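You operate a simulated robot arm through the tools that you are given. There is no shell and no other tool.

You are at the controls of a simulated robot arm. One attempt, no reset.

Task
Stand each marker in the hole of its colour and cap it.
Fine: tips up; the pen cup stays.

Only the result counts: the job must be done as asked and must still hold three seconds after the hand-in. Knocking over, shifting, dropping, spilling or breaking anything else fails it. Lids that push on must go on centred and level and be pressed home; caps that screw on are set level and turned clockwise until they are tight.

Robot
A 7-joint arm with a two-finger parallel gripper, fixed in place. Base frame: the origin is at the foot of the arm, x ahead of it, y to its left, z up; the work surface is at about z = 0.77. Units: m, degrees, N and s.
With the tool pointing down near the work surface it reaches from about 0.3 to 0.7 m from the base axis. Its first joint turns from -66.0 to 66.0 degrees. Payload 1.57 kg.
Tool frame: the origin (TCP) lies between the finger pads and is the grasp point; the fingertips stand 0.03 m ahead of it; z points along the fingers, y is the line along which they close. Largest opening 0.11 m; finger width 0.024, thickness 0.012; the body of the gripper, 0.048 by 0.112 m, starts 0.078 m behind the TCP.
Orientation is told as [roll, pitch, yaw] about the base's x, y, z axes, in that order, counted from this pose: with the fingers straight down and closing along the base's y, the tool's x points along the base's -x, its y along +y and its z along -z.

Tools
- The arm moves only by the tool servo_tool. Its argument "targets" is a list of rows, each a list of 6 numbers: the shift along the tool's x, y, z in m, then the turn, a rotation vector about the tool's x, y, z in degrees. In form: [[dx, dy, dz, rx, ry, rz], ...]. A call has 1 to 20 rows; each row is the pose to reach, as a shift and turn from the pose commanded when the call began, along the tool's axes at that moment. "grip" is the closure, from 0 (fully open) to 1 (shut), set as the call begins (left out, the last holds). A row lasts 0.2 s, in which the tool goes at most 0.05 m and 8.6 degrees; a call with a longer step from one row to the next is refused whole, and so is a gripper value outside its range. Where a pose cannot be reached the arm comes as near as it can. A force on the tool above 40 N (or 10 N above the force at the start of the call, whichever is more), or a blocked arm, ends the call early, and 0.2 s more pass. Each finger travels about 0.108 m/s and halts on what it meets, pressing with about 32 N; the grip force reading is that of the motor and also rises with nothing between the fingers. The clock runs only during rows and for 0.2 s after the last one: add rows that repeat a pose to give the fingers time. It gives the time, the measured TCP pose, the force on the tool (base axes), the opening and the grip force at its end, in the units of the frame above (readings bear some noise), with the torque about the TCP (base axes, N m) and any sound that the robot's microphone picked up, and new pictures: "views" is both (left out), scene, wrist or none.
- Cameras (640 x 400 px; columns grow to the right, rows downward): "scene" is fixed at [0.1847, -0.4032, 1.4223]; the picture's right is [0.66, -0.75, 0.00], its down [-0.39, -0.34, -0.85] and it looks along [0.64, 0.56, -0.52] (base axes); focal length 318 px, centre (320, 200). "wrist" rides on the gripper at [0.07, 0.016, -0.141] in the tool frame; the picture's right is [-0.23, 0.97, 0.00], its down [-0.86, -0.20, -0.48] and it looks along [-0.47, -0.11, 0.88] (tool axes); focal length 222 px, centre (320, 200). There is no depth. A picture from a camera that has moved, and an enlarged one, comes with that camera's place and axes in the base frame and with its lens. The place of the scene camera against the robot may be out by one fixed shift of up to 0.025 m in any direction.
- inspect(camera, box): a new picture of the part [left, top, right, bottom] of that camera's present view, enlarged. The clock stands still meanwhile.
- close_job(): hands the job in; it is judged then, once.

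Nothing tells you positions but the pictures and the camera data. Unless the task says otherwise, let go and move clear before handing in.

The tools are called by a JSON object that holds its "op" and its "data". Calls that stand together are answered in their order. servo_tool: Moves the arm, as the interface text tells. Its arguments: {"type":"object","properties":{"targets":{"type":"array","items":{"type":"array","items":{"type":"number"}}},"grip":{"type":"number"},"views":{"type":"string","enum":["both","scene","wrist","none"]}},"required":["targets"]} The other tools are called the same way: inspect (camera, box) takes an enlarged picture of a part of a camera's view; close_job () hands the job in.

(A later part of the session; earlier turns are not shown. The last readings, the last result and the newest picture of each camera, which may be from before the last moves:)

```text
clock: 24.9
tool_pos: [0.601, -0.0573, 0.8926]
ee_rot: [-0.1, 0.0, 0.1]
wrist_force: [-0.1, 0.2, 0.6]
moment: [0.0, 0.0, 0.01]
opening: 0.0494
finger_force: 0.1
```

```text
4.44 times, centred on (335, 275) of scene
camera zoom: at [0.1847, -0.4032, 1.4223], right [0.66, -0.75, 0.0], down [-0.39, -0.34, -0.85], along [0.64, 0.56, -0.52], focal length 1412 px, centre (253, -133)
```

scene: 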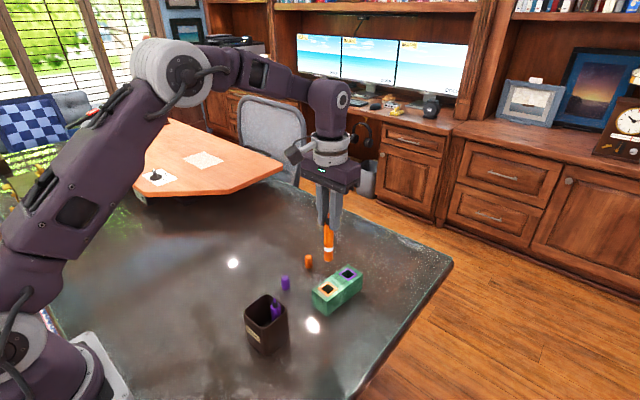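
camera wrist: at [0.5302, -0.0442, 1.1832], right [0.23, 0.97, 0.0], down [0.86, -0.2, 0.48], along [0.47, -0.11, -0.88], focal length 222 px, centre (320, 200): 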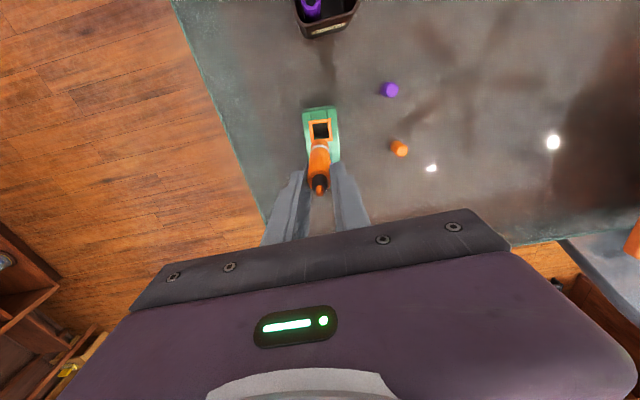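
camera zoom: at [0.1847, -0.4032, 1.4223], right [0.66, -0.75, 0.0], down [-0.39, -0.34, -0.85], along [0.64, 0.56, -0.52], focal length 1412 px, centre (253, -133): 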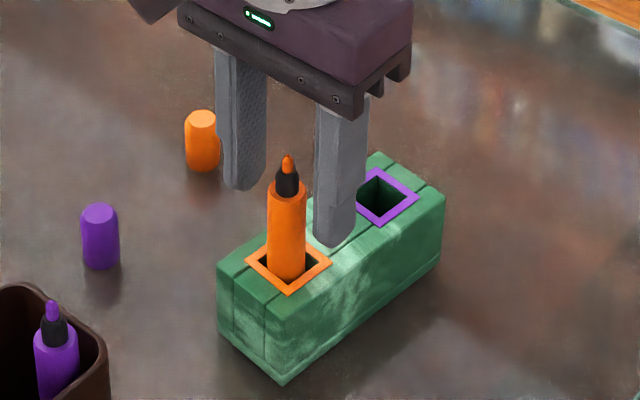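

The orange marker stands upright in its hole, tip up. Now back over the cup for the purple marker.

{"op": "servo_tool", "data": {"targets": [[0, 0, -0.02, 0, 0, 0], [0, 0, -0.05, 0, 0, 0], [0, 0, -0.09, 0, 0, 0], [0.04, 0.006, -0.09, 0, 0, 0], [0.085, 0.012, -0.09, 0, 0, 0], [0.125, 0.018, -0.08, 0, 0, 0], [0.1447, 0.0215, -0.06, 0, 0, 0], [0.1447, 0.0215, -0.045, 0, 0, 0], [0.1447, 0.0215, -0.045, 0, 0, 0]], "grip": 0.69, "views": "none"}}

{"op": "inspect", "data": {"camera": "wrist", "box": [220, 100, 420, 240]}}

{"op": "inspect", "data": {"camera": "scene", "box": [210, 240, 380, 360]}}

```text
clock: 26.9
tool_pos: [0.4557, -0.0377, 0.9373]
ee_rot: [0.0, -0.1, 0.2]
wrist_force: [0.1, -0.7, -0.2]
moment: [0.05, -0.01, 0.02]
opening: 0.0341
finger_force: 0.1
```

```text
2.86 times, centred on (320, 170) of wrist
camera zoom: at [0.3853, -0.0219, 1.079], right [0.23, 0.97, 0.0], down [0.85, -0.2, 0.48], along [0.47, -0.11, -0.88], focal length 635 px, centre (320, 286)
```

zoom: 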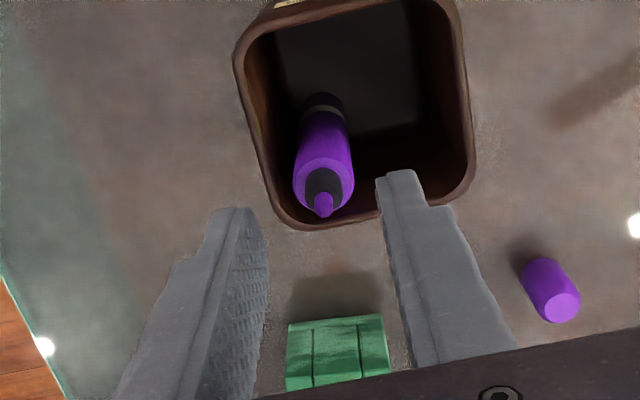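

```text
3.33 times, centred on (295, 300) of scene
camera zoom: at [0.1847, -0.4032, 1.4223], right [0.66, -0.75, 0.0], down [-0.39, -0.34, -0.85], along [0.64, 0.56, -0.52], focal length 1059 px, centre (403, -133)
```

zoom: 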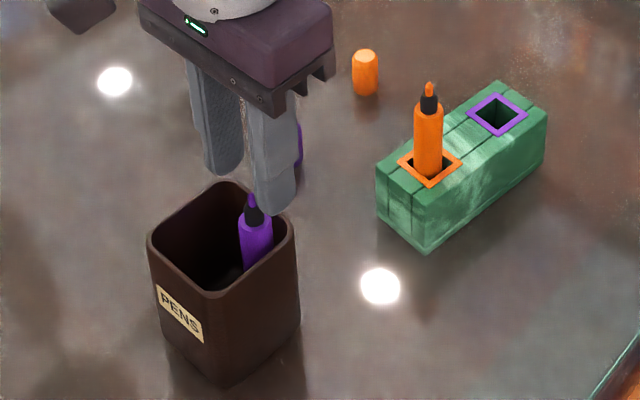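

{"op": "servo_tool", "data": {"targets": [[-0.002, 0, 0.015, 0, 0, 0], [-0.002, 0, 0.03, 0, 0, 0], [-0.002, 0, 0.037, 0, 0, 0], [-0.002, 0, 0.039, 0, 0, 0], [-0.002, 0, 0.04, 0, 0, 0], [-0.002, 0, 0.041, 0, 0, 0]], "views": "none"}}

{"op": "inspect", "data": {"camera": "wrist", "box": [240, 120, 400, 230]}}

{"op": "inspect", "data": {"camera": "scene", "box": [225, 280, 305, 345]}}

```text
clock: 28.2
tool_pos: [0.4572, -0.0368, 0.8969]
ee_rot: [-0.1, 0.1, 0.1]
wrist_force: [0.3, 0.2, -0.3]
moment: [0.02, 0.0, 0.01]
opening: 0.034
finger_force: 0.0
```

```text
3.64 times, centred on (320, 175) of wrist
camera zoom: at [0.3881, -0.0219, 1.039], right [0.23, 0.97, 0.0], down [0.85, -0.2, 0.48], along [0.47, -0.11, -0.88], focal length 808 px, centre (320, 291)
```

zoom: 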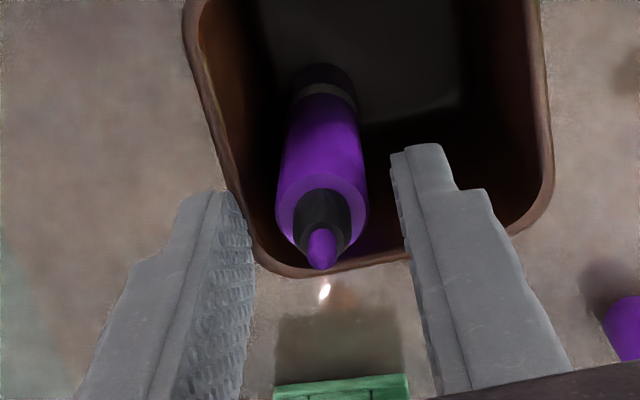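

```text
6.15 times, centred on (265, 312) of scene
camera zoom: at [0.1847, -0.4032, 1.4223], right [0.66, -0.75, 0.0], down [-0.39, -0.34, -0.85], along [0.64, 0.56, -0.52], focal length 1955 px, centre (658, -492)
```

zoom: 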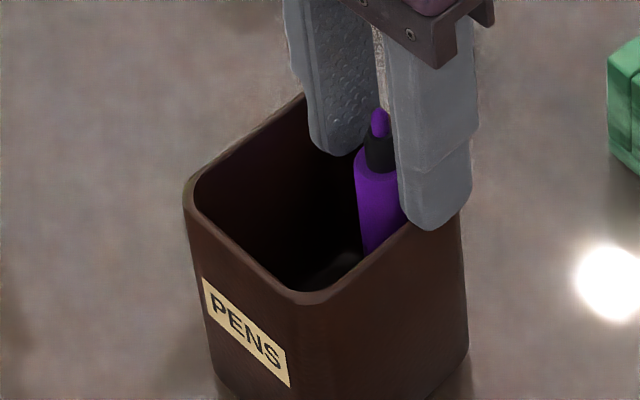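

{"op": "servo_tool", "data": {"targets": [[0, 0, 0.001, 0, 0, 0], [0, 0, 0.001, 0, 0, 0]], "views": "none"}}

{"op": "servo_tool", "data": {"targets": [[0, 0, 0, 0, 0, 0], [0, 0, 0, 0, 0, 0], [0, 0, 0, 0, 0, 0]], "grip": 1, "views": "none"}}

{"op": "inspect", "data": {"camera": "scene", "box": [225, 280, 305, 345]}}

```text
clock: 28.9
tool_pos: [0.4581, -0.0364, 0.8961]
ee_rot: [-0.1, 0.1, 0.1]
wrist_force: [-0.2, 0.1, 0.1]
moment: [0.03, -0.01, 0.01]
opening: 0.0339
finger_force: 0.0
```

```text
clock: 29.6
tool_pos: [0.4574, -0.036, 0.8962]
ee_rot: [-0.1, 0.1, 0.1]
wrist_force: [-0.5, -0.2, -0.6]
moment: [0.0, -0.01, 0.02]
opening: 0.0186
finger_force: 31.9
```

```text
6.15 times, centred on (265, 312) of scene
camera zoom: at [0.1847, -0.4032, 1.4223], right [0.66, -0.75, 0.0], down [-0.39, -0.34, -0.85], along [0.64, 0.56, -0.52], focal length 1955 px, centre (658, -492)
```

zoom: 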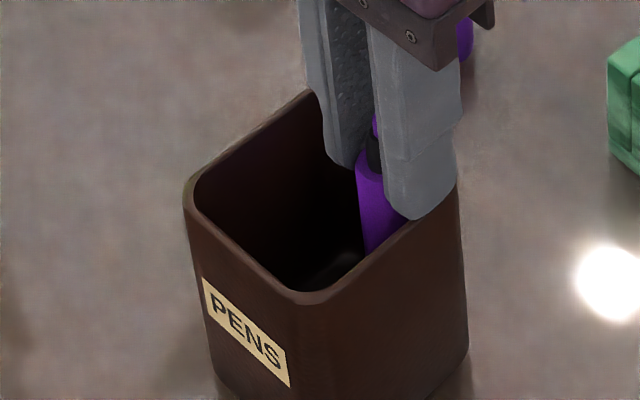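

Gripped the purple marker the same way (opening 0.0186). I'll lift it slowly, then clear of the cup.

{"op": "servo_tool", "data": {"targets": [[0, 0, -0.005, 0, 0, 0], [0, 0, -0.015, 0, 0, 0], [0, 0, -0.03, 0, 0, 0], [0, 0, -0.05, 0, 0, 0], [0, 0, -0.075, 0, 0, 0], [0, 0, -0.105, 0, 0, 0], [0, 0, -0.135, 0, 0, 0], [0, 0, -0.145, 0, 0, 0], [0, 0, -0.145, 0, 0, 0]], "views": "none"}}

{"op": "inspect", "data": {"camera": "wrist", "box": [240, 100, 400, 220]}}

{"op": "inspect", "data": {"camera": "scene", "box": [200, 200, 380, 360]}}

```text
clock: 31.6
tool_pos: [0.458, -0.0368, 1.0411]
ee_rot: [0.0, -0.1, 0.2]
wrist_force: [0.1, -0.2, 0.1]
moment: [0.01, 0.02, -0.01]
opening: 0.0189
finger_force: 32.0
```

```text
3.33 times, centred on (320, 160) of wrist
camera zoom: at [0.3873, -0.0218, 1.1832], right [0.23, 0.97, 0.0], down [0.86, -0.2, 0.48], along [0.47, -0.11, -0.88], focal length 740 px, centre (320, 333)
```

zoom: 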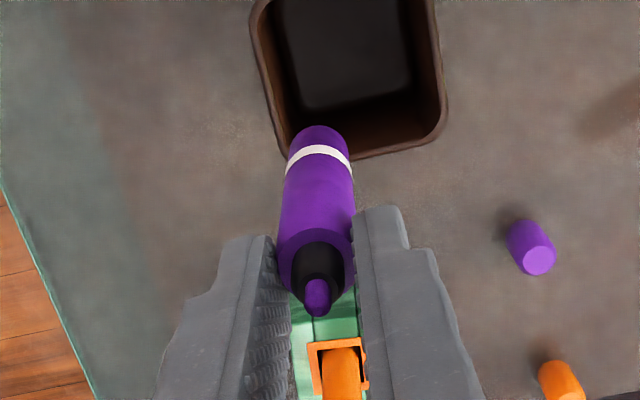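

```text
2.50 times, centred on (290, 280) of scene
camera zoom: at [0.1847, -0.4032, 1.4223], right [0.66, -0.75, 0.0], down [-0.39, -0.34, -0.85], along [0.64, 0.56, -0.52], focal length 794 px, centre (395, 0)
```

zoom: 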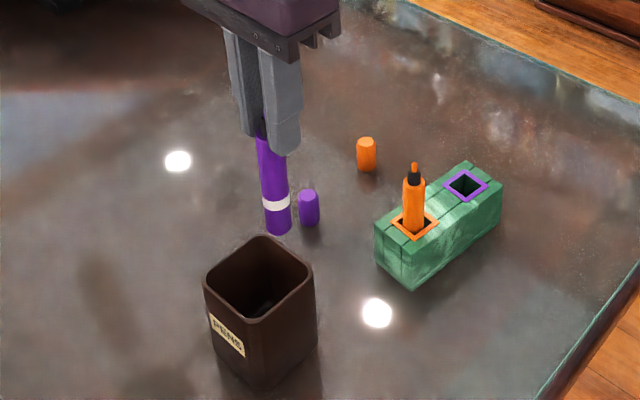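

The purple marker hangs straight and the cup hasn't moved. Now carrying it above the purple hole at about (0.672, -0.0675), passing well over the orange marker.

{"op": "servo_tool", "data": {"targets": [[0, 0, -0.015, 0, 0, 0], [-0.04, -0.0055, -0.015, 0, 0, 0], [-0.085, -0.0115, -0.015, 0, 0, 0], [-0.13, -0.018, -0.015, 0, 0, 0], [-0.17, -0.0235, -0.015, 0, 0, 0], [-0.2, -0.0275, -0.015, 0, 0, 0], [-0.2147, -0.0297, -0.005, 0, 0, 0], [-0.2147, -0.0297, 0.0, 0, 0, 0], [-0.2147, -0.0297, 0.0, 0, 0, 0]], "views": "none"}}

{"op": "inspect", "data": {"camera": "wrist", "box": [240, 80, 400, 200]}}

{"op": "inspect", "data": {"camera": "scene", "box": [290, 200, 400, 320]}}

```text
clock: 33.6
tool_pos: [0.6721, -0.0673, 1.0409]
ee_rot: [-0.1, 0.0, 0.0]
wrist_force: [0.0, 0.1, -0.5]
moment: [-0.03, 0.0, 0.02]
opening: 0.0185
finger_force: 32.4
out of reach, approached as far as the arm can: row 7
```

```text
3.33 times, centred on (320, 140) of wrist
camera zoom: at [0.6024, -0.0515, 1.1834], right [0.23, 0.97, 0.0], down [0.86, -0.2, 0.48], along [0.47, -0.11, -0.88], focal length 740 px, centre (320, 400)
```

zoom: 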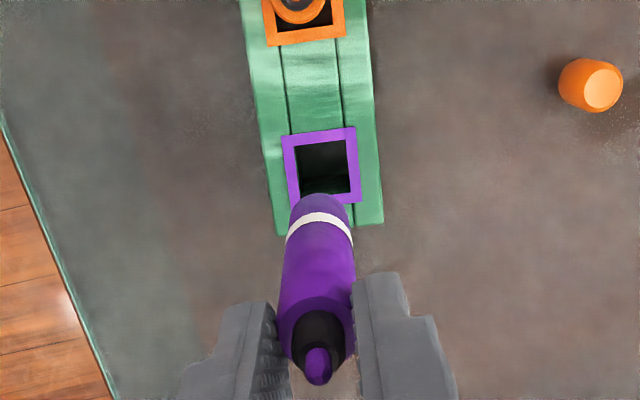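

```text
3.33 times, centred on (345, 260) of scene
camera zoom: at [0.1847, -0.4032, 1.4223], right [0.66, -0.75, 0.0], down [-0.39, -0.34, -0.85], along [0.64, 0.56, -0.52], focal length 1059 px, centre (237, 0)
```

zoom: 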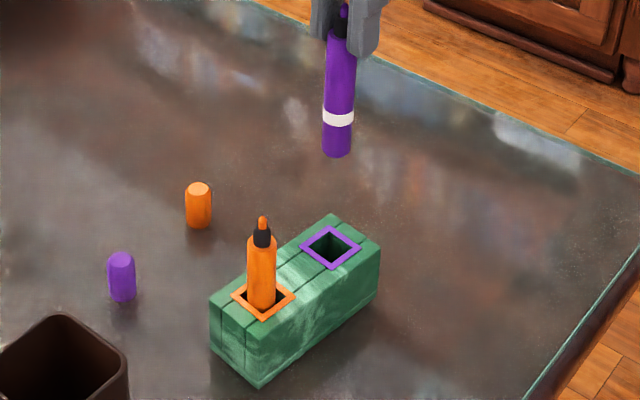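

{"op": "servo_tool", "data": {"targets": [[-0.0015, 0.001, 0.025, 0, 0, 0], [-0.0015, 0.001, 0.05, 0, 0, 0], [-0.0015, 0.001, 0.07, 0, 0, 0], [-0.0015, 0.001, 0.083, 0, 0, 0], [-0.0015, 0.001, 0.083, 0, 0, 0]], "views": "none"}}

{"op": "inspect", "data": {"camera": "wrist", "box": [250, 90, 390, 200]}}

{"op": "inspect", "data": {"camera": "scene", "box": [300, 220, 390, 320]}}

```text
clock: 34.9
tool_pos: [0.6748, -0.0653, 0.9587]
ee_rot: [-0.1, 0.0, 0.1]
wrist_force: [0.3, 0.3, -0.8]
moment: [0.01, 0.03, 0.03]
opening: 0.0188
finger_force: 32.0
```

```text
3.64 times, centred on (320, 145) of wrist
camera zoom: at [0.6044, -0.0497, 1.0999], right [0.23, 0.97, 0.0], down [0.86, -0.2, 0.48], along [0.47, -0.11, -0.88], focal length 808 px, centre (320, 400)
```

zoom: 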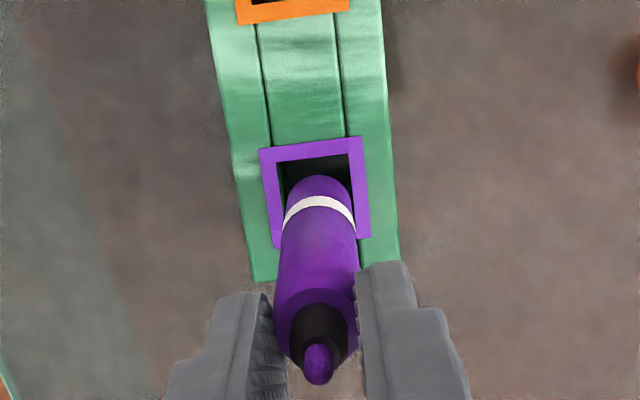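

```text
4.00 times, centred on (345, 270) of scene
camera zoom: at [0.1847, -0.4032, 1.4223], right [0.66, -0.75, 0.0], down [-0.39, -0.34, -0.85], along [0.64, 0.56, -0.52], focal length 1271 px, centre (220, -80)
```

zoom: 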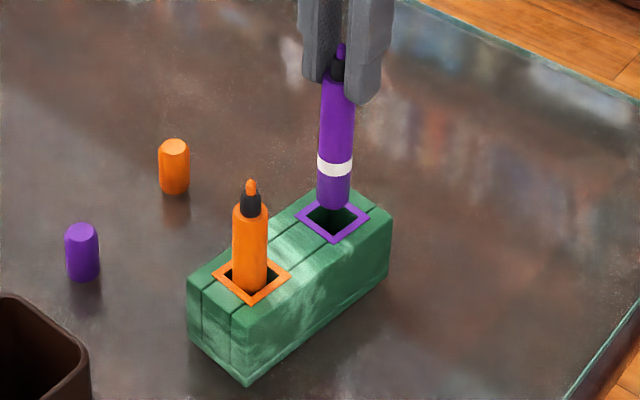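

{"op": "servo_tool", "data": {"targets": [[0.0007, -0.0008, 0.004, 0, 0, 0], [0.0007, -0.0008, 0.009, 0, 0, 0], [0.0007, -0.0008, 0.014, 0, 0, 0], [0.0007, -0.0008, 0.018, 0, 0, 0], [0.0007, -0.0008, 0.022, 0, 0, 0], [0.0007, -0.0008, 0.026, 0, 0, 0]], "views": "none"}}

{"op": "inspect", "data": {"camera": "wrist", "box": [250, 90, 390, 200]}}

{"op": "inspect", "data": {"camera": "scene", "box": [300, 220, 390, 320]}}

```text
clock: 36.2
tool_pos: [0.6737, -0.066, 0.9322]
ee_rot: [-0.1, -0.1, 0.1]
wrist_force: [-0.5, 0.4, 0.2]
moment: [-0.01, 0.0, 0.0]
opening: 0.0186
finger_force: 32.1
```

```text
3.64 times, centred on (320, 145) of wrist
camera zoom: at [0.6033, -0.051, 1.0737], right [0.23, 0.97, 0.0], down [0.86, -0.2, 0.48], along [0.47, -0.11, -0.88], focal length 808 px, centre (320, 400)
```

zoom: 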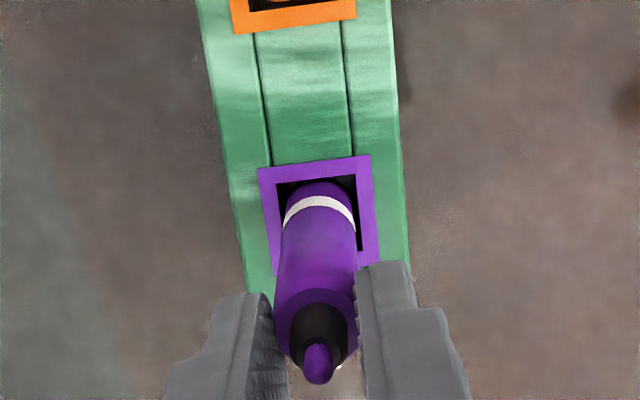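

```text
4.00 times, centred on (345, 270) of scene
camera zoom: at [0.1847, -0.4032, 1.4223], right [0.66, -0.75, 0.0], down [-0.39, -0.34, -0.85], along [0.64, 0.56, -0.52], focal length 1271 px, centre (220, -80)
```

zoom: 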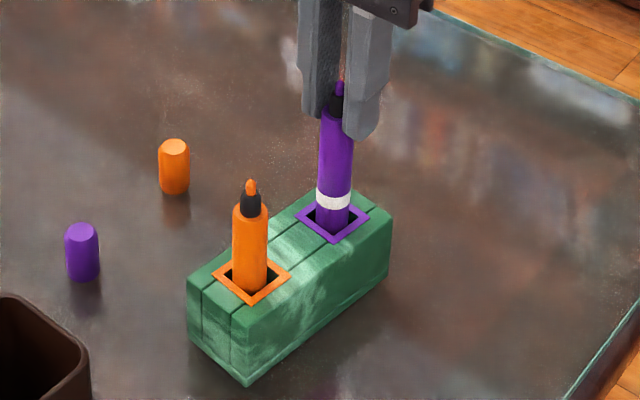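

The purple tail is in the hole, centred. I'll lower the rest of the way, slowing near the bottom.

{"op": "servo_tool", "data": {"targets": [[0, 0, 0.005, 0, 0, 0], [0, 0, 0.01, 0, 0, 0], [0, 0, 0.015, 0, 0, 0], [0, 0, 0.02, 0, 0, 0], [0, 0, 0.025, 0, 0, 0], [0, 0, 0.03, 0, 0, 0], [0, 0, 0.034, 0, 0, 0], [0, 0, 0.036, 0, 0, 0], [0, 0, 0.037, 0, 0, 0], [0, 0, 0.038, 0, 0, 0], [0, 0, 0.039, 0, 0, 0]], "views": "none"}}

{"op": "inspect", "data": {"camera": "scene", "box": [300, 220, 390, 320]}}

```text
clock: 38.6
tool_pos: [0.6746, -0.0676, 0.8931]
ee_rot: [0.0, -0.2, 0.1]
wrist_force: [1.6, 1.2, 23.9]
moment: [0.34, -0.21, -0.02]
opening: 0.019
finger_force: 32.0
```

```text
4.00 times, centred on (345, 270) of scene
camera zoom: at [0.1842, -0.4031, 1.4223], right [0.66, -0.75, 0.0], down [-0.39, -0.34, -0.85], along [0.64, 0.56, -0.52], focal length 1271 px, centre (220, -80)
```

zoom: 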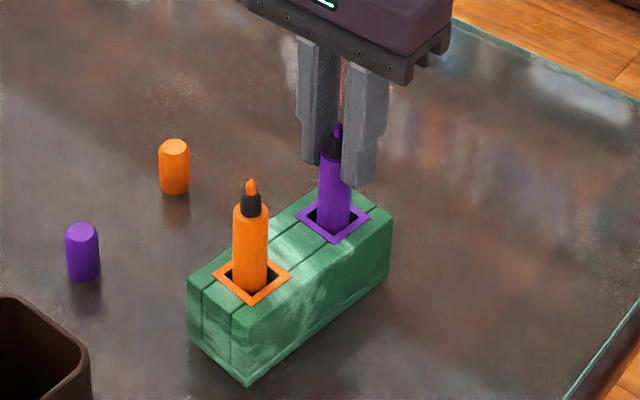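

Bottomed out (about 24 N). I'll relieve, release and look.

{"op": "servo_tool", "data": {"targets": [[0, 0, -0.001, 0, 0, 0], [0, 0, -0.001, 0, 0, 0]], "views": "none"}}

{"op": "servo_tool", "data": {"targets": [[0, 0, 0, 0, 0, 0], [0, 0, 0, 0, 0, 0]], "grip": 0.55, "views": "none"}}

{"op": "inspect", "data": {"camera": "wrist", "box": [250, 60, 410, 240]}}

{"op": "inspect", "data": {"camera": "scene", "box": [300, 220, 390, 320]}}

```text
clock: 39.2
tool_pos: [0.6736, -0.0677, 0.8939]
ee_rot: [-0.1, 0.2, 0.2]
wrist_force: [2.9, -0.7, 6.3]
moment: [-0.1, -0.36, -0.03]
opening: 0.0187
finger_force: 31.9
```

```text
clock: 39.9
tool_pos: [0.6733, -0.0664, 0.8926]
ee_rot: [0.0, 0.0, 0.0]
wrist_force: [-0.6, 0.4, 0.3]
moment: [0.01, -0.02, -0.02]
opening: 0.0497
finger_force: 0.1
```

```text
2.22 times, centred on (330, 150) of wrist
camera zoom: at [0.6039, -0.0513, 1.0359], right [0.23, 0.97, 0.0], down [0.86, -0.2, 0.48], along [0.47, -0.11, -0.88], focal length 494 px, centre (298, 311)
```

zoom: 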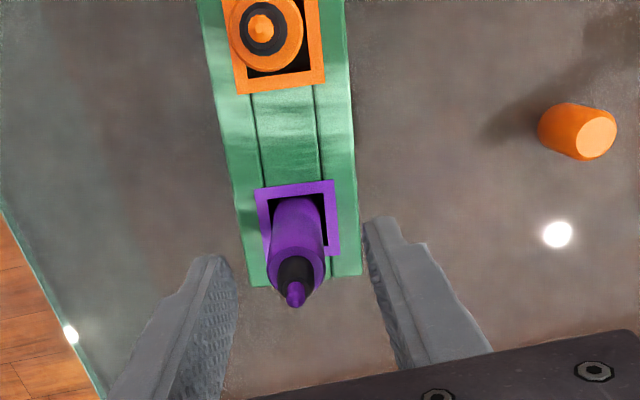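

```text
4.00 times, centred on (345, 270) of scene
camera zoom: at [0.1847, -0.4032, 1.4223], right [0.66, -0.75, 0.0], down [-0.39, -0.34, -0.85], along [0.64, 0.56, -0.52], focal length 1271 px, centre (220, -80)
```

zoom: 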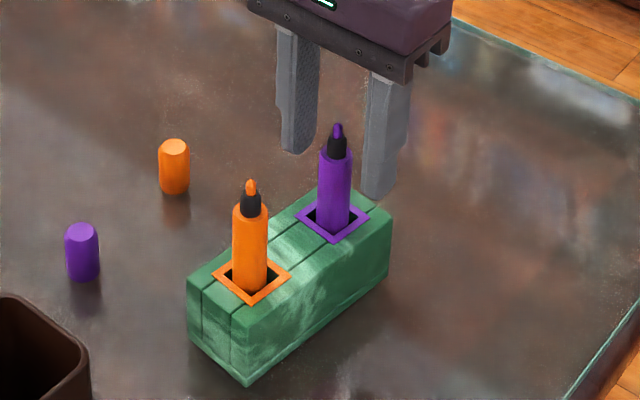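

Both markers now stand tip-up in their matching holes. Next is the orange cap at about (0.672, 0.0715): I'll rise, move over it and check alignment.

{"op": "servo_tool", "data": {"targets": [[0, 0, -0.02, 0, 0, 0], [0, 0, -0.05, 0, 0, 0], [0, 0, -0.085, 0, 0, 0], [0, 0.04, -0.085, 0, 0, 0], [0, 0.085, -0.085, 0, 0, 0], [0.001, 0.125, -0.075, 0, 0, 0], [0.002, 0.139, -0.04, 0, 0, 0], [0.002, 0.139, -0.01, 0, 0, 0], [0.002, 0.139, -0.01, 0, 0, 0]], "grip": 0.55, "views": "none"}}

{"op": "inspect", "data": {"camera": "wrist", "box": [220, 60, 420, 240]}}

{"op": "inspect", "data": {"camera": "scene", "box": [270, 210, 380, 320]}}

```text
clock: 41.9
tool_pos: [0.6702, 0.0734, 0.905]
ee_rot: [-0.2, 0.0, 0.0]
wrist_force: [0.3, -0.1, -0.3]
moment: [0.04, -0.01, 0.03]
opening: 0.0496
finger_force: 0.1
```

```text
2.22 times, centred on (320, 150) of wrist
camera zoom: at [0.6011, 0.0888, 1.0465], right [0.23, 0.97, 0.0], down [0.86, -0.2, 0.48], along [0.47, -0.11, -0.88], focal length 494 px, centre (320, 311)
```

zoom: 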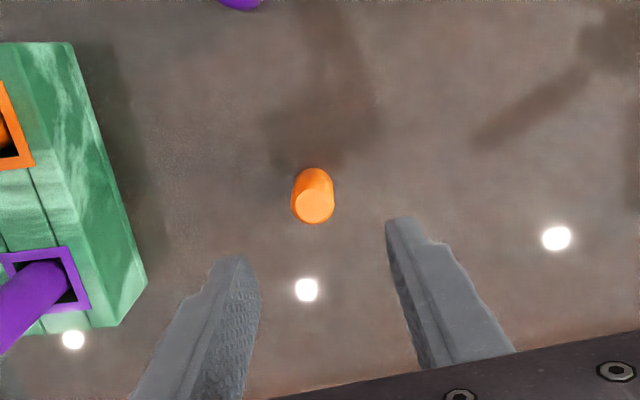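

```text
3.64 times, centred on (325, 265) of scene
camera zoom: at [0.1847, -0.4032, 1.4223], right [0.66, -0.75, 0.0], down [-0.39, -0.34, -0.85], along [0.64, 0.56, -0.52], focal length 1155 px, centre (302, -36)
```

zoom: 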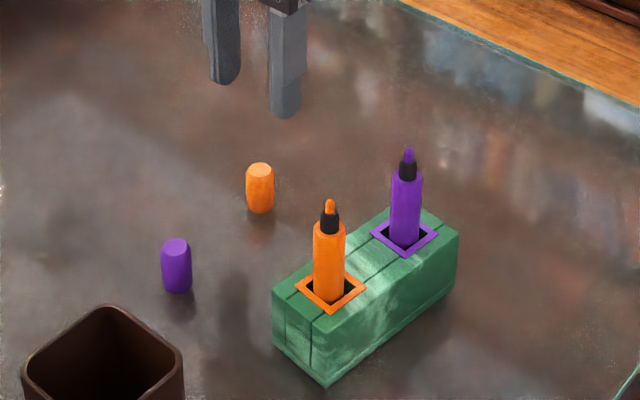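

{"op": "servo_tool", "data": {"targets": [[0, -0.0039, 0.02, 0, 0, 0], [0, -0.0039, 0.04, 0, 0, 0], [0, -0.0039, 0.058, 0, 0, 0], [0, -0.0039, 0.058, 0, 0, 0]], "views": "none"}}

{"op": "inspect", "data": {"camera": "wrist", "box": [240, 120, 400, 230]}}

{"op": "inspect", "data": {"camera": "scene", "box": [280, 220, 350, 290]}}

```text
clock: 42.9
tool_pos: [0.6726, 0.0696, 0.846]
ee_rot: [-0.1, 0.0, 0.0]
wrist_force: [0.6, 0.3, -0.5]
moment: [0.01, -0.01, 0.02]
opening: 0.0498
finger_force: 0.0
```

```text
3.64 times, centred on (320, 175) of wrist
camera zoom: at [0.6019, 0.0844, 0.9881], right [0.23, 0.97, 0.0], down [0.85, -0.2, 0.48], along [0.47, -0.11, -0.88], focal length 808 px, centre (320, 291)
```

zoom: 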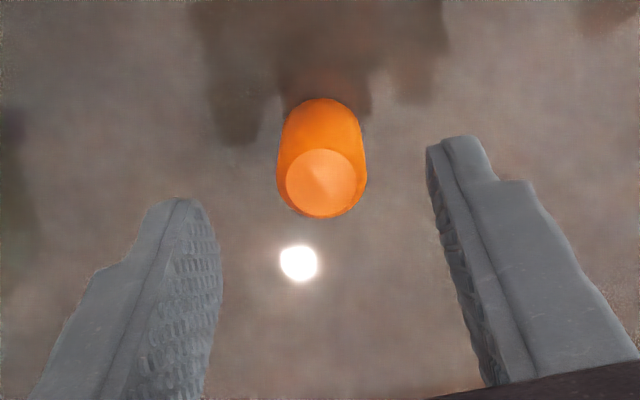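

```text
5.71 times, centred on (315, 255) of scene
camera zoom: at [0.1847, -0.4032, 1.4223], right [0.66, -0.75, 0.0], down [-0.39, -0.34, -0.85], along [0.64, 0.56, -0.52], focal length 1816 px, centre (349, -114)
```

zoom: 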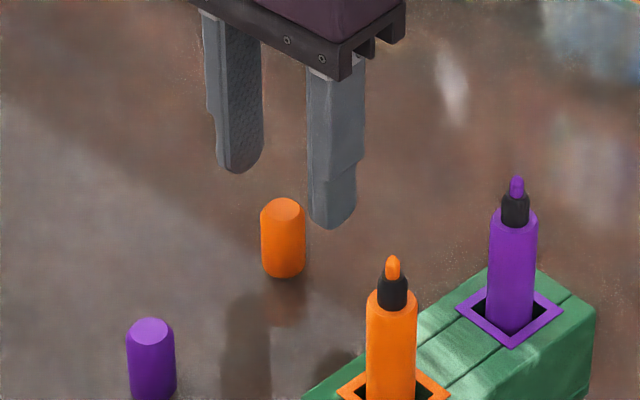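

The cap is about 33 mm tall and 21 mm wide, at (0.670, 0.0695). I'll lower so the fingertips sit about 14 mm above the table and grip the upper part.

{"op": "servo_tool", "data": {"targets": [[0.0018, 0.0007, 0.008, 0, 0, 0], [0.0018, 0.0007, 0.02, 0, 0, 0], [0.0018, 0.0007, 0.029, 0, 0, 0], [0.0018, 0.0007, 0.033, 0, 0, 0], [0.0018, 0.0007, 0.033, 0, 0, 0]], "views": "none"}}

{"op": "servo_tool", "data": {"targets": [[0, 0, 0, 0, 0, 0], [0, 0, 0, 0, 0, 0], [0, 0, 0, 0, 0, 0]], "grip": 1, "views": "none"}}

{"op": "inspect", "data": {"camera": "wrist", "box": [240, 120, 400, 230]}}

{"op": "inspect", "data": {"camera": "scene", "box": [280, 220, 350, 290]}}

```text
clock: 44.0
tool_pos: [0.6691, 0.0689, 0.8135]
ee_rot: [-0.2, -0.1, 0.1]
wrist_force: [-0.2, 0.7, 0.1]
moment: [0.0, -0.03, -0.03]
opening: 0.0496
finger_force: 0.3
```

```text
clock: 44.9
tool_pos: [0.6689, 0.0696, 0.813]
ee_rot: [-0.1, 0.1, 0.1]
wrist_force: [-0.4, 0.2, 1.2]
moment: [0.03, 0.01, 0.01]
opening: 0.0201
finger_force: 32.4
```

```text
3.64 times, centred on (320, 175) of wrist
camera zoom: at [0.5994, 0.0848, 0.9551], right [0.23, 0.97, 0.0], down [0.86, -0.2, 0.48], along [0.47, -0.11, -0.88], focal length 808 px, centre (320, 291)
```

zoom: 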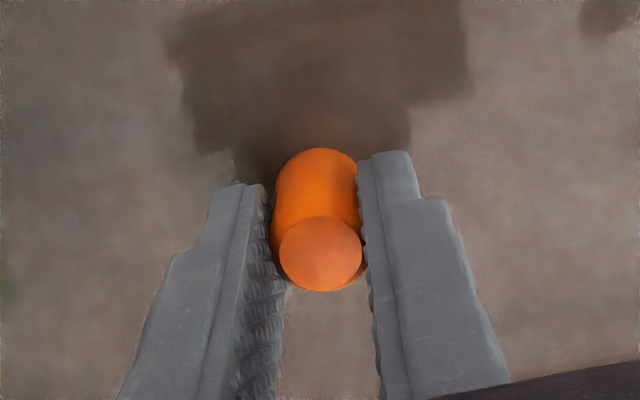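

```text
5.71 times, centred on (315, 255) of scene
camera zoom: at [0.1847, -0.4032, 1.4223], right [0.66, -0.75, 0.0], down [-0.39, -0.34, -0.85], along [0.64, 0.56, -0.52], focal length 1816 px, centre (349, -114)
```

zoom: 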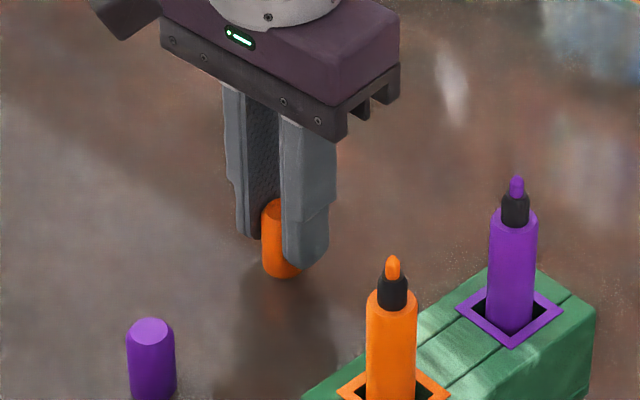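

The orange cap is gripped (opening 0.020). I'll lift it and move above the orange marker.

{"op": "servo_tool", "data": {"targets": [[0, 0, -0.01, 0, 0, 0], [0, 0, -0.04, 0, 0, 0], [0, 0, -0.08, 0, 0, 0], [0, 0, -0.125, 0, 0, 0], [0, 0, -0.17, 0, 0, 0], [0.02, -0.038, -0.175, 0, 0, 0], [0.042, -0.078, -0.175, 0, 0, 0], [0.062, -0.115, -0.175, 0, 0, 0], [0.0701, -0.1291, -0.175, 0, 0, 0], [0.0701, -0.1291, -0.175, 0, 0, 0]], "views": "none"}}

{"op": "inspect", "data": {"camera": "wrist", "box": [250, 90, 390, 210]}}

{"op": "inspect", "data": {"camera": "scene", "box": [280, 200, 370, 310]}}

```text
clock: 47.0
tool_pos: [0.5996, -0.0596, 0.9889]
ee_rot: [-0.1, -0.1, 0.0]
wrist_force: [-0.2, 0.3, -0.2]
moment: [-0.02, 0.01, -0.01]
opening: 0.0198
finger_force: 32.3
```

```text
3.33 times, centred on (320, 150) of wrist
camera zoom: at [0.5293, -0.0446, 1.1302], right [0.23, 0.97, 0.0], down [0.85, -0.2, 0.48], along [0.47, -0.11, -0.88], focal length 740 px, centre (320, 367)
```

zoom: 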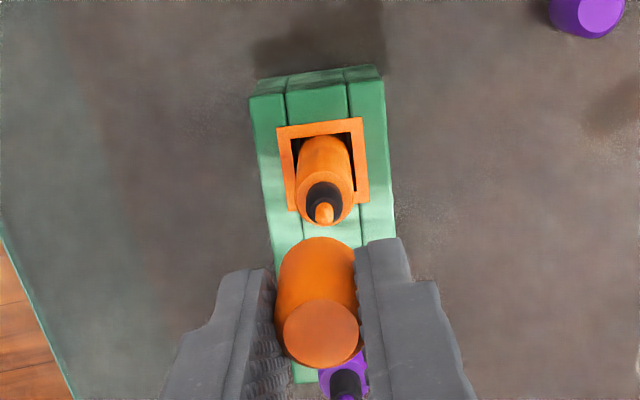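

```text
3.64 times, centred on (325, 255) of scene
camera zoom: at [0.1847, -0.4032, 1.4223], right [0.66, -0.75, 0.0], down [-0.39, -0.34, -0.85], along [0.64, 0.56, -0.52], focal length 1155 px, centre (302, 0)
```

zoom: 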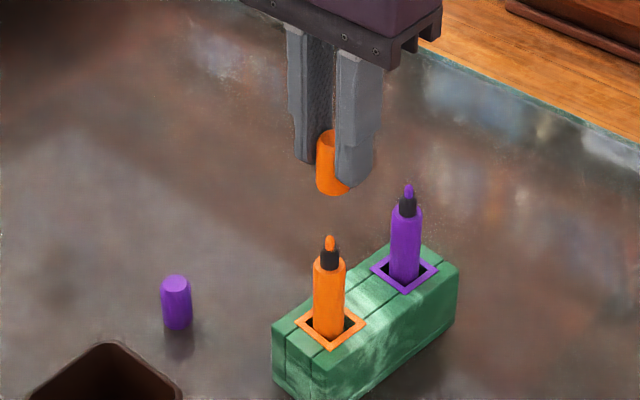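

The cap is about 2 mm too far toward -y relative to the marker in both cameras. I'll correct that and lower to just above the tip.

{"op": "servo_tool", "data": {"targets": [[0, 0.002, 0.01, 0, 0, 0], [0, 0.002, 0.025, 0, 0, 0], [0, 0.002, 0.036, 0, 0, 0], [0, 0.002, 0.036, 0, 0, 0]], "views": "none"}}

{"op": "inspect", "data": {"camera": "wrist", "box": [270, 110, 370, 200]}}

{"op": "inspect", "data": {"camera": "scene", "box": [300, 230, 360, 300]}}

```text
clock: 48.0
tool_pos: [0.6003, -0.0557, 0.9523]
ee_rot: [-0.1, 0.0, 0.1]
wrist_force: [-0.3, -0.8, -1.0]
moment: [0.02, -0.04, -0.03]
opening: 0.0197
finger_force: 32.2
```

```text
4.44 times, centred on (320, 155) of wrist
camera zoom: at [0.5296, -0.0424, 1.0941], right [0.23, 0.97, 0.0], down [0.86, -0.2, 0.48], along [0.47, -0.11, -0.88], focal length 987 px, centre (320, 400)
```

zoom: 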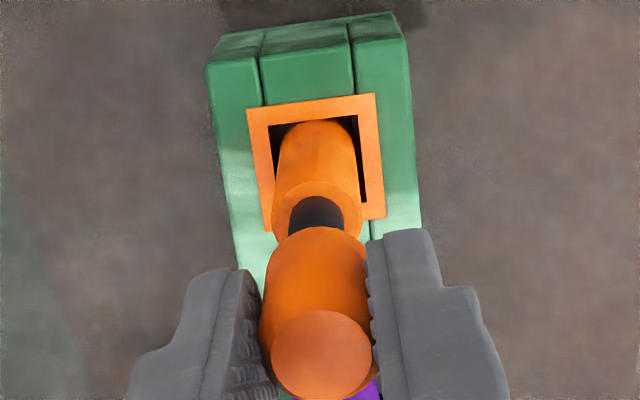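

```text
5.71 times, centred on (330, 265) of scene
camera zoom: at [0.1847, -0.4032, 1.4223], right [0.66, -0.75, 0.0], down [-0.39, -0.34, -0.85], along [0.64, 0.56, -0.52], focal length 1816 px, centre (263, -171)
```

zoom: 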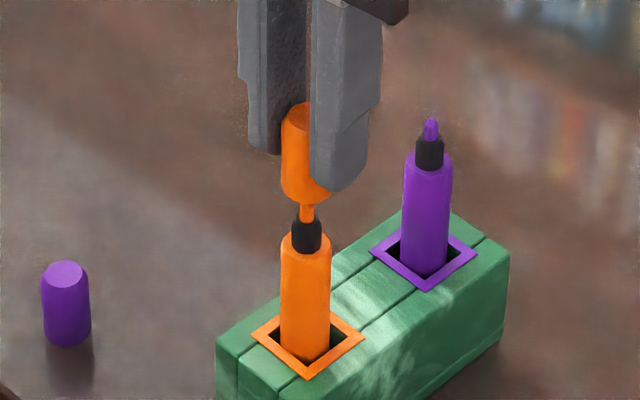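

The cap is lined up with the marker axis in both views. I'll lower it slowly over the tip.

{"op": "servo_tool", "data": {"targets": [[0, 0.0, 0.003, 0, 0, 0], [0, 0.0, 0.006, 0, 0, 0], [0, 0, 0.009, 0, 0, 0], [0, 0, 0.012, 0, 0, 0], [0, 0, 0.015, 0, 0, 0], [0, 0, 0.018, 0, 0, 0], [0, 0, 0.021, 0, 0, 0], [0, 0, 0.024, 0, 0, 0]], "views": "none"}}

{"op": "inspect", "data": {"camera": "wrist", "box": [270, 110, 370, 200]}}

{"op": "inspect", "data": {"camera": "scene", "box": [300, 230, 360, 300]}}

```text
clock: 49.9
tool_pos: [0.6003, -0.0574, 0.9284]
ee_rot: [-0.1, -0.2, 0.1]
wrist_force: [-0.7, 0.2, -0.6]
moment: [-0.02, 0.01, 0.0]
opening: 0.0197
finger_force: 31.8
```

```text
4.44 times, centred on (320, 155) of wrist
camera zoom: at [0.5296, -0.0427, 1.0703], right [0.23, 0.97, 0.0], down [0.85, -0.2, 0.48], along [0.47, -0.11, -0.88], focal length 987 px, centre (320, 400)
```

zoom: 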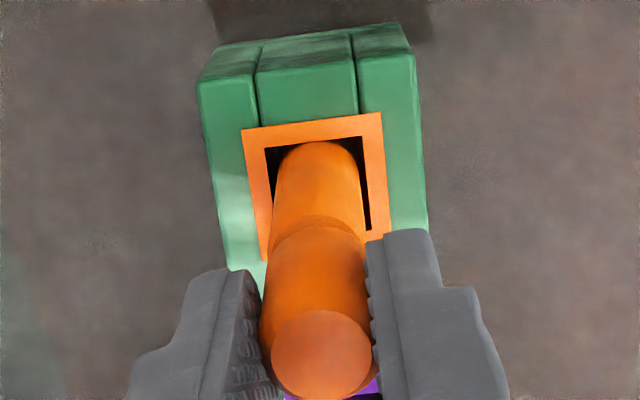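

```text
5.71 times, centred on (330, 265) of scene
camera zoom: at [0.1847, -0.4032, 1.4223], right [0.66, -0.75, 0.0], down [-0.39, -0.34, -0.85], along [0.64, 0.56, -0.52], focal length 1816 px, centre (263, -171)
```

zoom: 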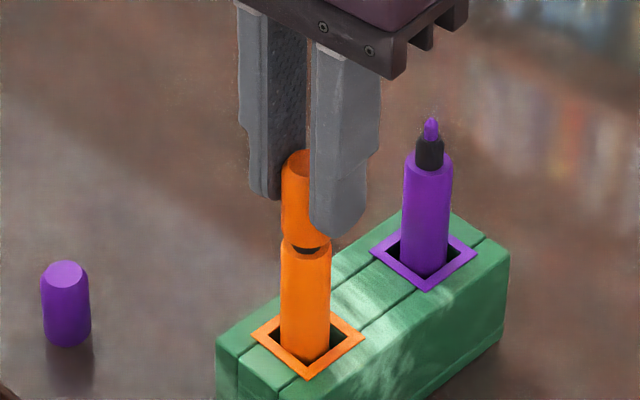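

The cap is over the tip with only a sliver of neck left showing and no side force. I'll press it home in 1 mm steps.

{"op": "servo_tool", "data": {"targets": [[0, 0, 0.001, 0, 0, 0], [0, 0, 0.002, 0, 0, 0], [0, 0, 0.003, 0, 0, 0], [0, 0, 0.004, 0, 0, 0], [0, 0, 0.005, 0, 0, 0], [0, 0, 0.006, 0, 0, 0], [0, 0, 0.007, 0, 0, 0], [0, 0, 0.008, 0, 0, 0]], "views": "none"}}

{"op": "inspect", "data": {"camera": "wrist", "box": [270, 110, 370, 200]}}

{"op": "inspect", "data": {"camera": "scene", "box": [300, 230, 360, 300]}}

```text
clock: 51.6
tool_pos: [0.6002, -0.0576, 0.9223]
ee_rot: [-0.1, -0.1, 0.2]
wrist_force: [-5.7, -0.1, 29.9]
moment: [-0.09, 0.56, 0.0]
opening: 0.0199
finger_force: 32.3
heard: snap
```

```text
4.44 times, centred on (320, 155) of wrist
camera zoom: at [0.5297, -0.0425, 1.0637], right [0.23, 0.97, 0.0], down [0.85, -0.2, 0.48], along [0.47, -0.11, -0.88], focal length 987 px, centre (320, 400)
```

zoom: 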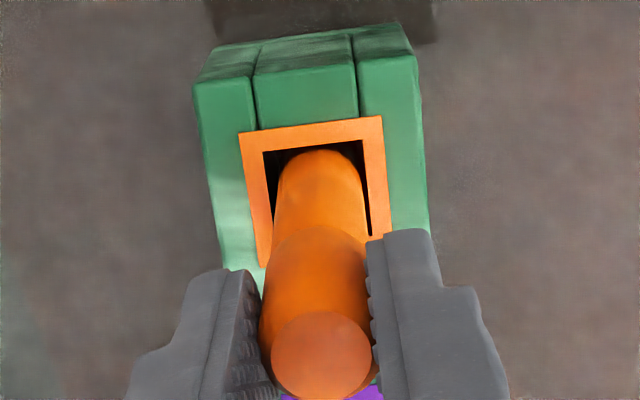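

```text
5.71 times, centred on (330, 265) of scene
camera zoom: at [0.184, -0.4031, 1.4224], right [0.66, -0.75, 0.0], down [-0.39, -0.34, -0.85], along [0.64, 0.56, -0.52], focal length 1816 px, centre (263, -171)
```

zoom: 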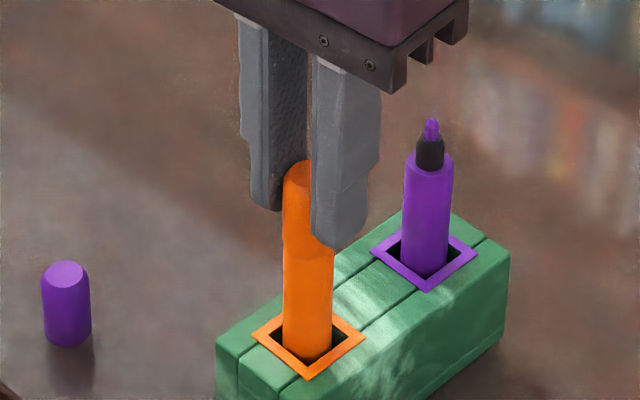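

A snap: the orange cap is home with no gap. I'll relieve the pressure, release and check.

{"op": "servo_tool", "data": {"targets": [[0, 0, -0.0012, 0, 0, 0], [0, 0, -0.0012, 0, 0, 0]], "views": "none"}}

{"op": "servo_tool", "data": {"targets": [[0, 0, 0, 0, 0, 0], [0, 0, 0, 0, 0, 0]], "grip": 0.55, "views": "none"}}

{"op": "inspect", "data": {"camera": "scene", "box": [300, 230, 360, 300]}}

{"op": "inspect", "data": {"camera": "wrist", "box": [250, 90, 390, 210]}}

```text
clock: 52.2
tool_pos: [0.5994, -0.0571, 0.9212]
ee_rot: [-0.1, -0.2, 0.0]
wrist_force: [-0.1, -1.0, 20.0]
moment: [-0.14, -0.12, 0.04]
opening: 0.0197
finger_force: 31.7
```

```text
clock: 52.9
tool_pos: [0.5986, -0.0571, 0.9214]
ee_rot: [-0.2, 0.0, 0.1]
wrist_force: [-0.1, 0.1, 0.4]
moment: [0.01, -0.02, 0.01]
opening: 0.0493
finger_force: 0.0
```

```text
5.71 times, centred on (330, 265) of scene
camera zoom: at [0.1847, -0.4032, 1.4223], right [0.66, -0.75, 0.0], down [-0.39, -0.34, -0.85], along [0.64, 0.56, -0.52], focal length 1816 px, centre (263, -171)
```

zoom: 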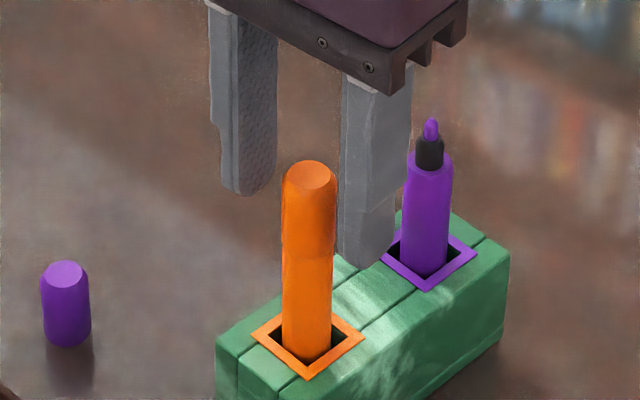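

```text
3.33 times, centred on (320, 150) of wrist
camera zoom: at [0.5297, -0.0425, 1.0632], right [0.23, 0.97, 0.0], down [0.86, -0.2, 0.48], along [0.47, -0.11, -0.88], focal length 740 px, centre (320, 367)
```

zoom: 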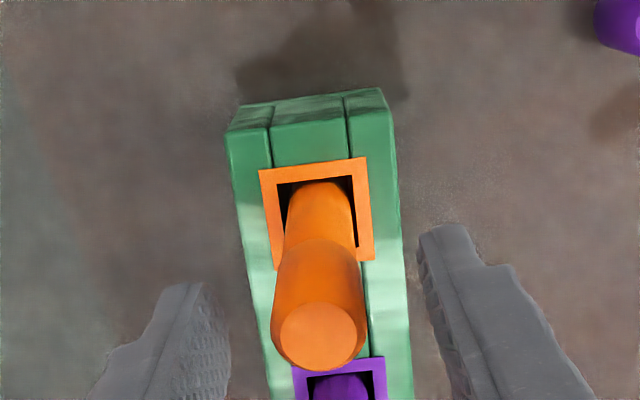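

Orange is done: capped, level and seated. Now the purple cap at about (0.573, 0.060).

{"op": "servo_tool", "data": {"targets": [[0, 0, -0.015, 0, 0, 0], [0, 0, -0.05, 0, 0, 0], [0.005, 0.03, -0.06, 0, 0, 0], [0.015, 0.07, -0.06, 0, 0, 0], [0.0267, 0.11, -0.05, 0, 0, 0], [0.0267, 0.1185, -0.02, 0, 0, 0], [0.0267, 0.1185, 0.017, 0, 0, 0], [0.0267, 0.1185, 0.017, 0, 0, 0]], "views": "none"}}

{"op": "inspect", "data": {"camera": "wrist", "box": [220, 60, 420, 240]}}

{"op": "inspect", "data": {"camera": "scene", "box": [240, 220, 370, 330]}}

```text
clock: 54.6
tool_pos: [0.5738, 0.0609, 0.9039]
ee_rot: [-0.1, 0.0, 0.1]
wrist_force: [-0.1, -0.8, -0.1]
moment: [0.03, 0.03, 0.0]
opening: 0.0496
finger_force: 0.1
```

```text
2.22 times, centred on (320, 150) of wrist
camera zoom: at [0.5036, 0.076, 1.0461], right [0.23, 0.97, 0.0], down [0.86, -0.2, 0.48], along [0.47, -0.11, -0.88], focal length 494 px, centre (320, 311)
```

zoom: 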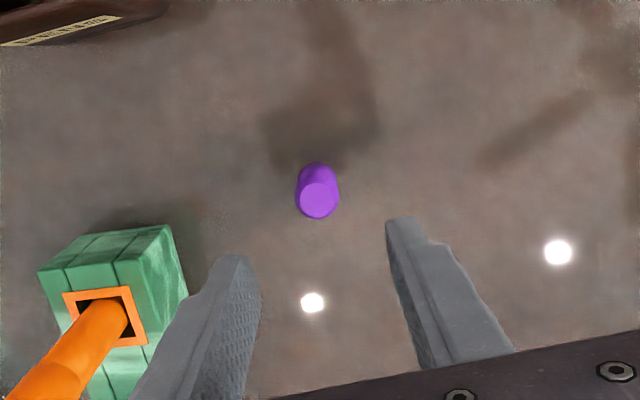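

```text
3.64 times, centred on (305, 275) of scene
camera zoom: at [0.1847, -0.4032, 1.4223], right [0.66, -0.75, 0.0], down [-0.39, -0.34, -0.85], along [0.64, 0.56, -0.52], focal length 1155 px, centre (374, -73)
```

zoom: 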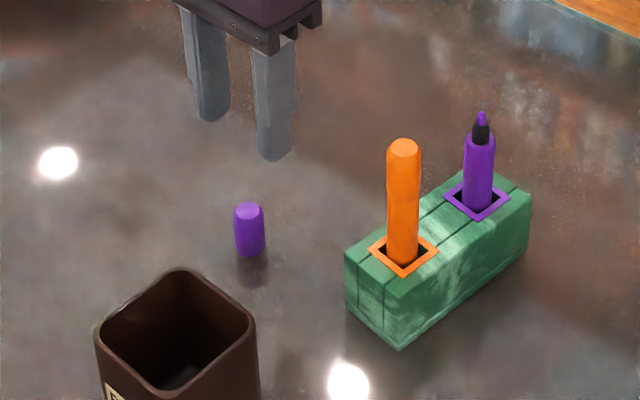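

{"op": "servo_tool", "data": {"targets": [[0.0028, -0.0006, 0.025, 0, 0, 0], [0.0028, -0.0006, 0.045, 0, 0, 0], [0.0028, -0.0006, 0.058, 0, 0, 0], [0.0028, -0.0006, 0.058, 0, 0, 0]], "views": "none"}}

{"op": "inspect", "data": {"camera": "wrist", "box": [240, 120, 400, 230]}}

```text
clock: 55.6
tool_pos: [0.5703, 0.0602, 0.8464]
ee_rot: [-0.1, -0.2, 0.0]
wrist_force: [1.5, -0.4, -0.7]
moment: [0.01, 0.02, -0.03]
opening: 0.0497
finger_force: 0.1
```

```text
3.64 times, centred on (320, 175) of wrist
camera zoom: at [0.5003, 0.0754, 0.9882], right [0.23, 0.97, 0.0], down [0.85, -0.2, 0.48], along [0.47, -0.11, -0.88], focal length 808 px, centre (320, 291)
```

zoom: 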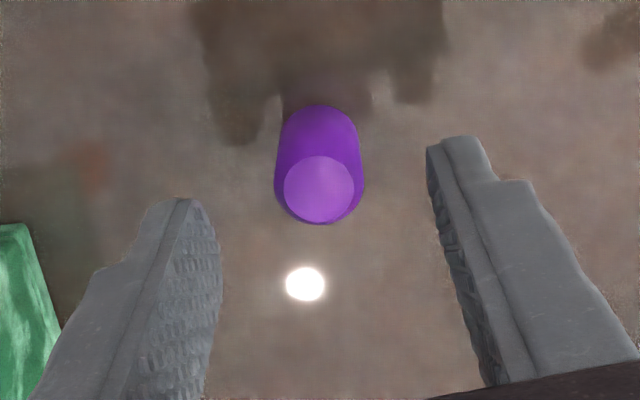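

{"op": "servo_tool", "data": {"targets": [[-0.0005, -0.0006, 0.008, 0, 0, 0], [-0.0005, -0.0006, 0.02, 0, 0, 0], [-0.0005, -0.0006, 0.029, 0, 0, 0], [-0.0005, -0.0006, 0.033, 0, 0, 0], [-0.0005, -0.0006, 0.033, 0, 0, 0]], "views": "none"}}

{"op": "servo_tool", "data": {"targets": [[0, 0, 0, 0, 0, 0], [0, 0, 0, 0, 0, 0], [0, 0, 0, 0, 0, 0]], "grip": 1, "views": "none"}}

{"op": "inspect", "data": {"camera": "wrist", "box": [240, 120, 400, 230]}}

```text
clock: 56.9
tool_pos: [0.5711, 0.059, 0.8131]
ee_rot: [-0.1, 0.0, 0.1]
wrist_force: [0.2, -0.3, 0.1]
moment: [0.0, 0.02, -0.04]
opening: 0.0496
finger_force: 0.1
```

```text
clock: 57.6
tool_pos: [0.5715, 0.0597, 0.8122]
ee_rot: [0.0, 0.0, 0.1]
wrist_force: [0.0, 0.1, 0.3]
moment: [0.01, 0.01, 0.0]
opening: 0.0198
finger_force: 32.1
```

```text
3.64 times, centred on (320, 175) of wrist
camera zoom: at [0.5009, 0.0747, 0.9551], right [0.23, 0.97, 0.0], down [0.86, -0.2, 0.48], along [0.47, -0.11, -0.88], focal length 808 px, centre (320, 291)
```

zoom: 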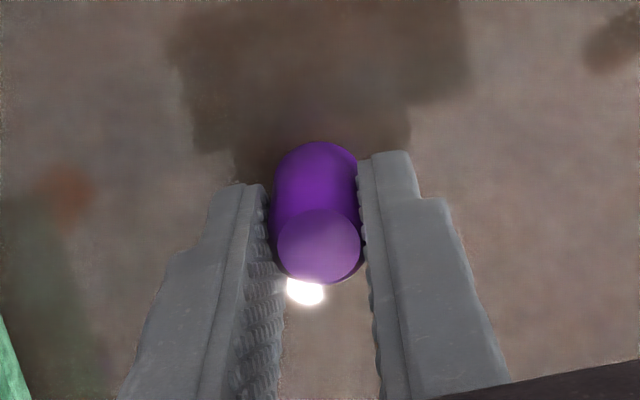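

Purple cap gripped. I'll lift and carry it over the purple marker.

{"op": "servo_tool", "data": {"targets": [[0, 0, -0.01, 0, 0, 0], [0, 0, -0.04, 0, 0, 0], [0, 0, -0.08, 0, 0, 0], [0, 0, -0.125, 0, 0, 0], [0, 0, -0.165, 0, 0, 0], [-0.02, -0.03, -0.175, 0, 0, 0], [-0.048, -0.06, -0.175, 0, 0, 0], [-0.073, -0.09, -0.175, 0, 0, 0], [-0.095, -0.118, -0.175, 0, 0, 0], [-0.1021, -0.1267, -0.175, 0, 0, 0], [-0.1021, -0.1267, -0.175, 0, 0, 0]], "views": "none"}}

{"op": "inspect", "data": {"camera": "wrist", "box": [250, 90, 390, 210]}}

{"op": "inspect", "data": {"camera": "scene", "box": [310, 200, 390, 290]}}

```text
clock: 60.0
tool_pos: [0.6699, -0.0669, 0.988]
ee_rot: [-0.1, -0.1, 0.1]
wrist_force: [-0.2, -0.4, -1.0]
moment: [-0.01, 0.02, 0.01]
opening: 0.0196
finger_force: 32.2
```

```text
3.33 times, centred on (320, 150) of wrist
camera zoom: at [0.6023, -0.052, 1.131], right [0.23, 0.97, 0.0], down [0.86, -0.2, 0.48], along [0.47, -0.11, -0.88], focal length 740 px, centre (320, 367)
```

zoom: 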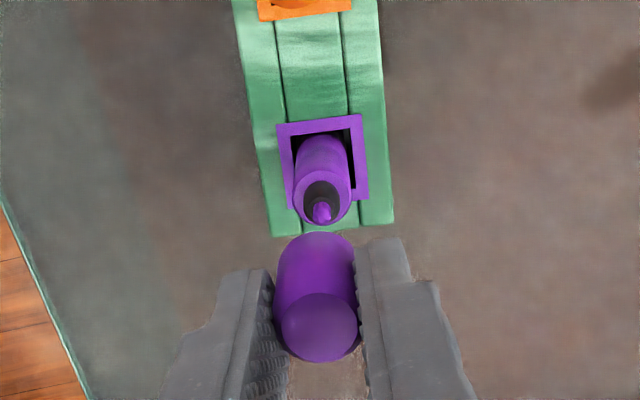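

```text
4.44 times, centred on (350, 245) of scene
camera zoom: at [0.1847, -0.4032, 1.4223], right [0.66, -0.75, 0.0], down [-0.39, -0.34, -0.85], along [0.64, 0.56, -0.52], focal length 1412 px, centre (187, 0)
```

zoom: 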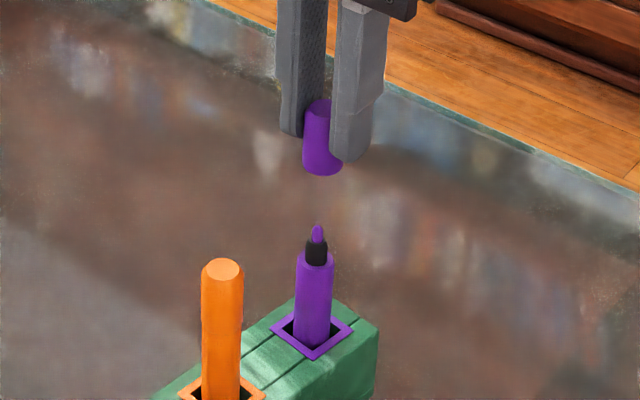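

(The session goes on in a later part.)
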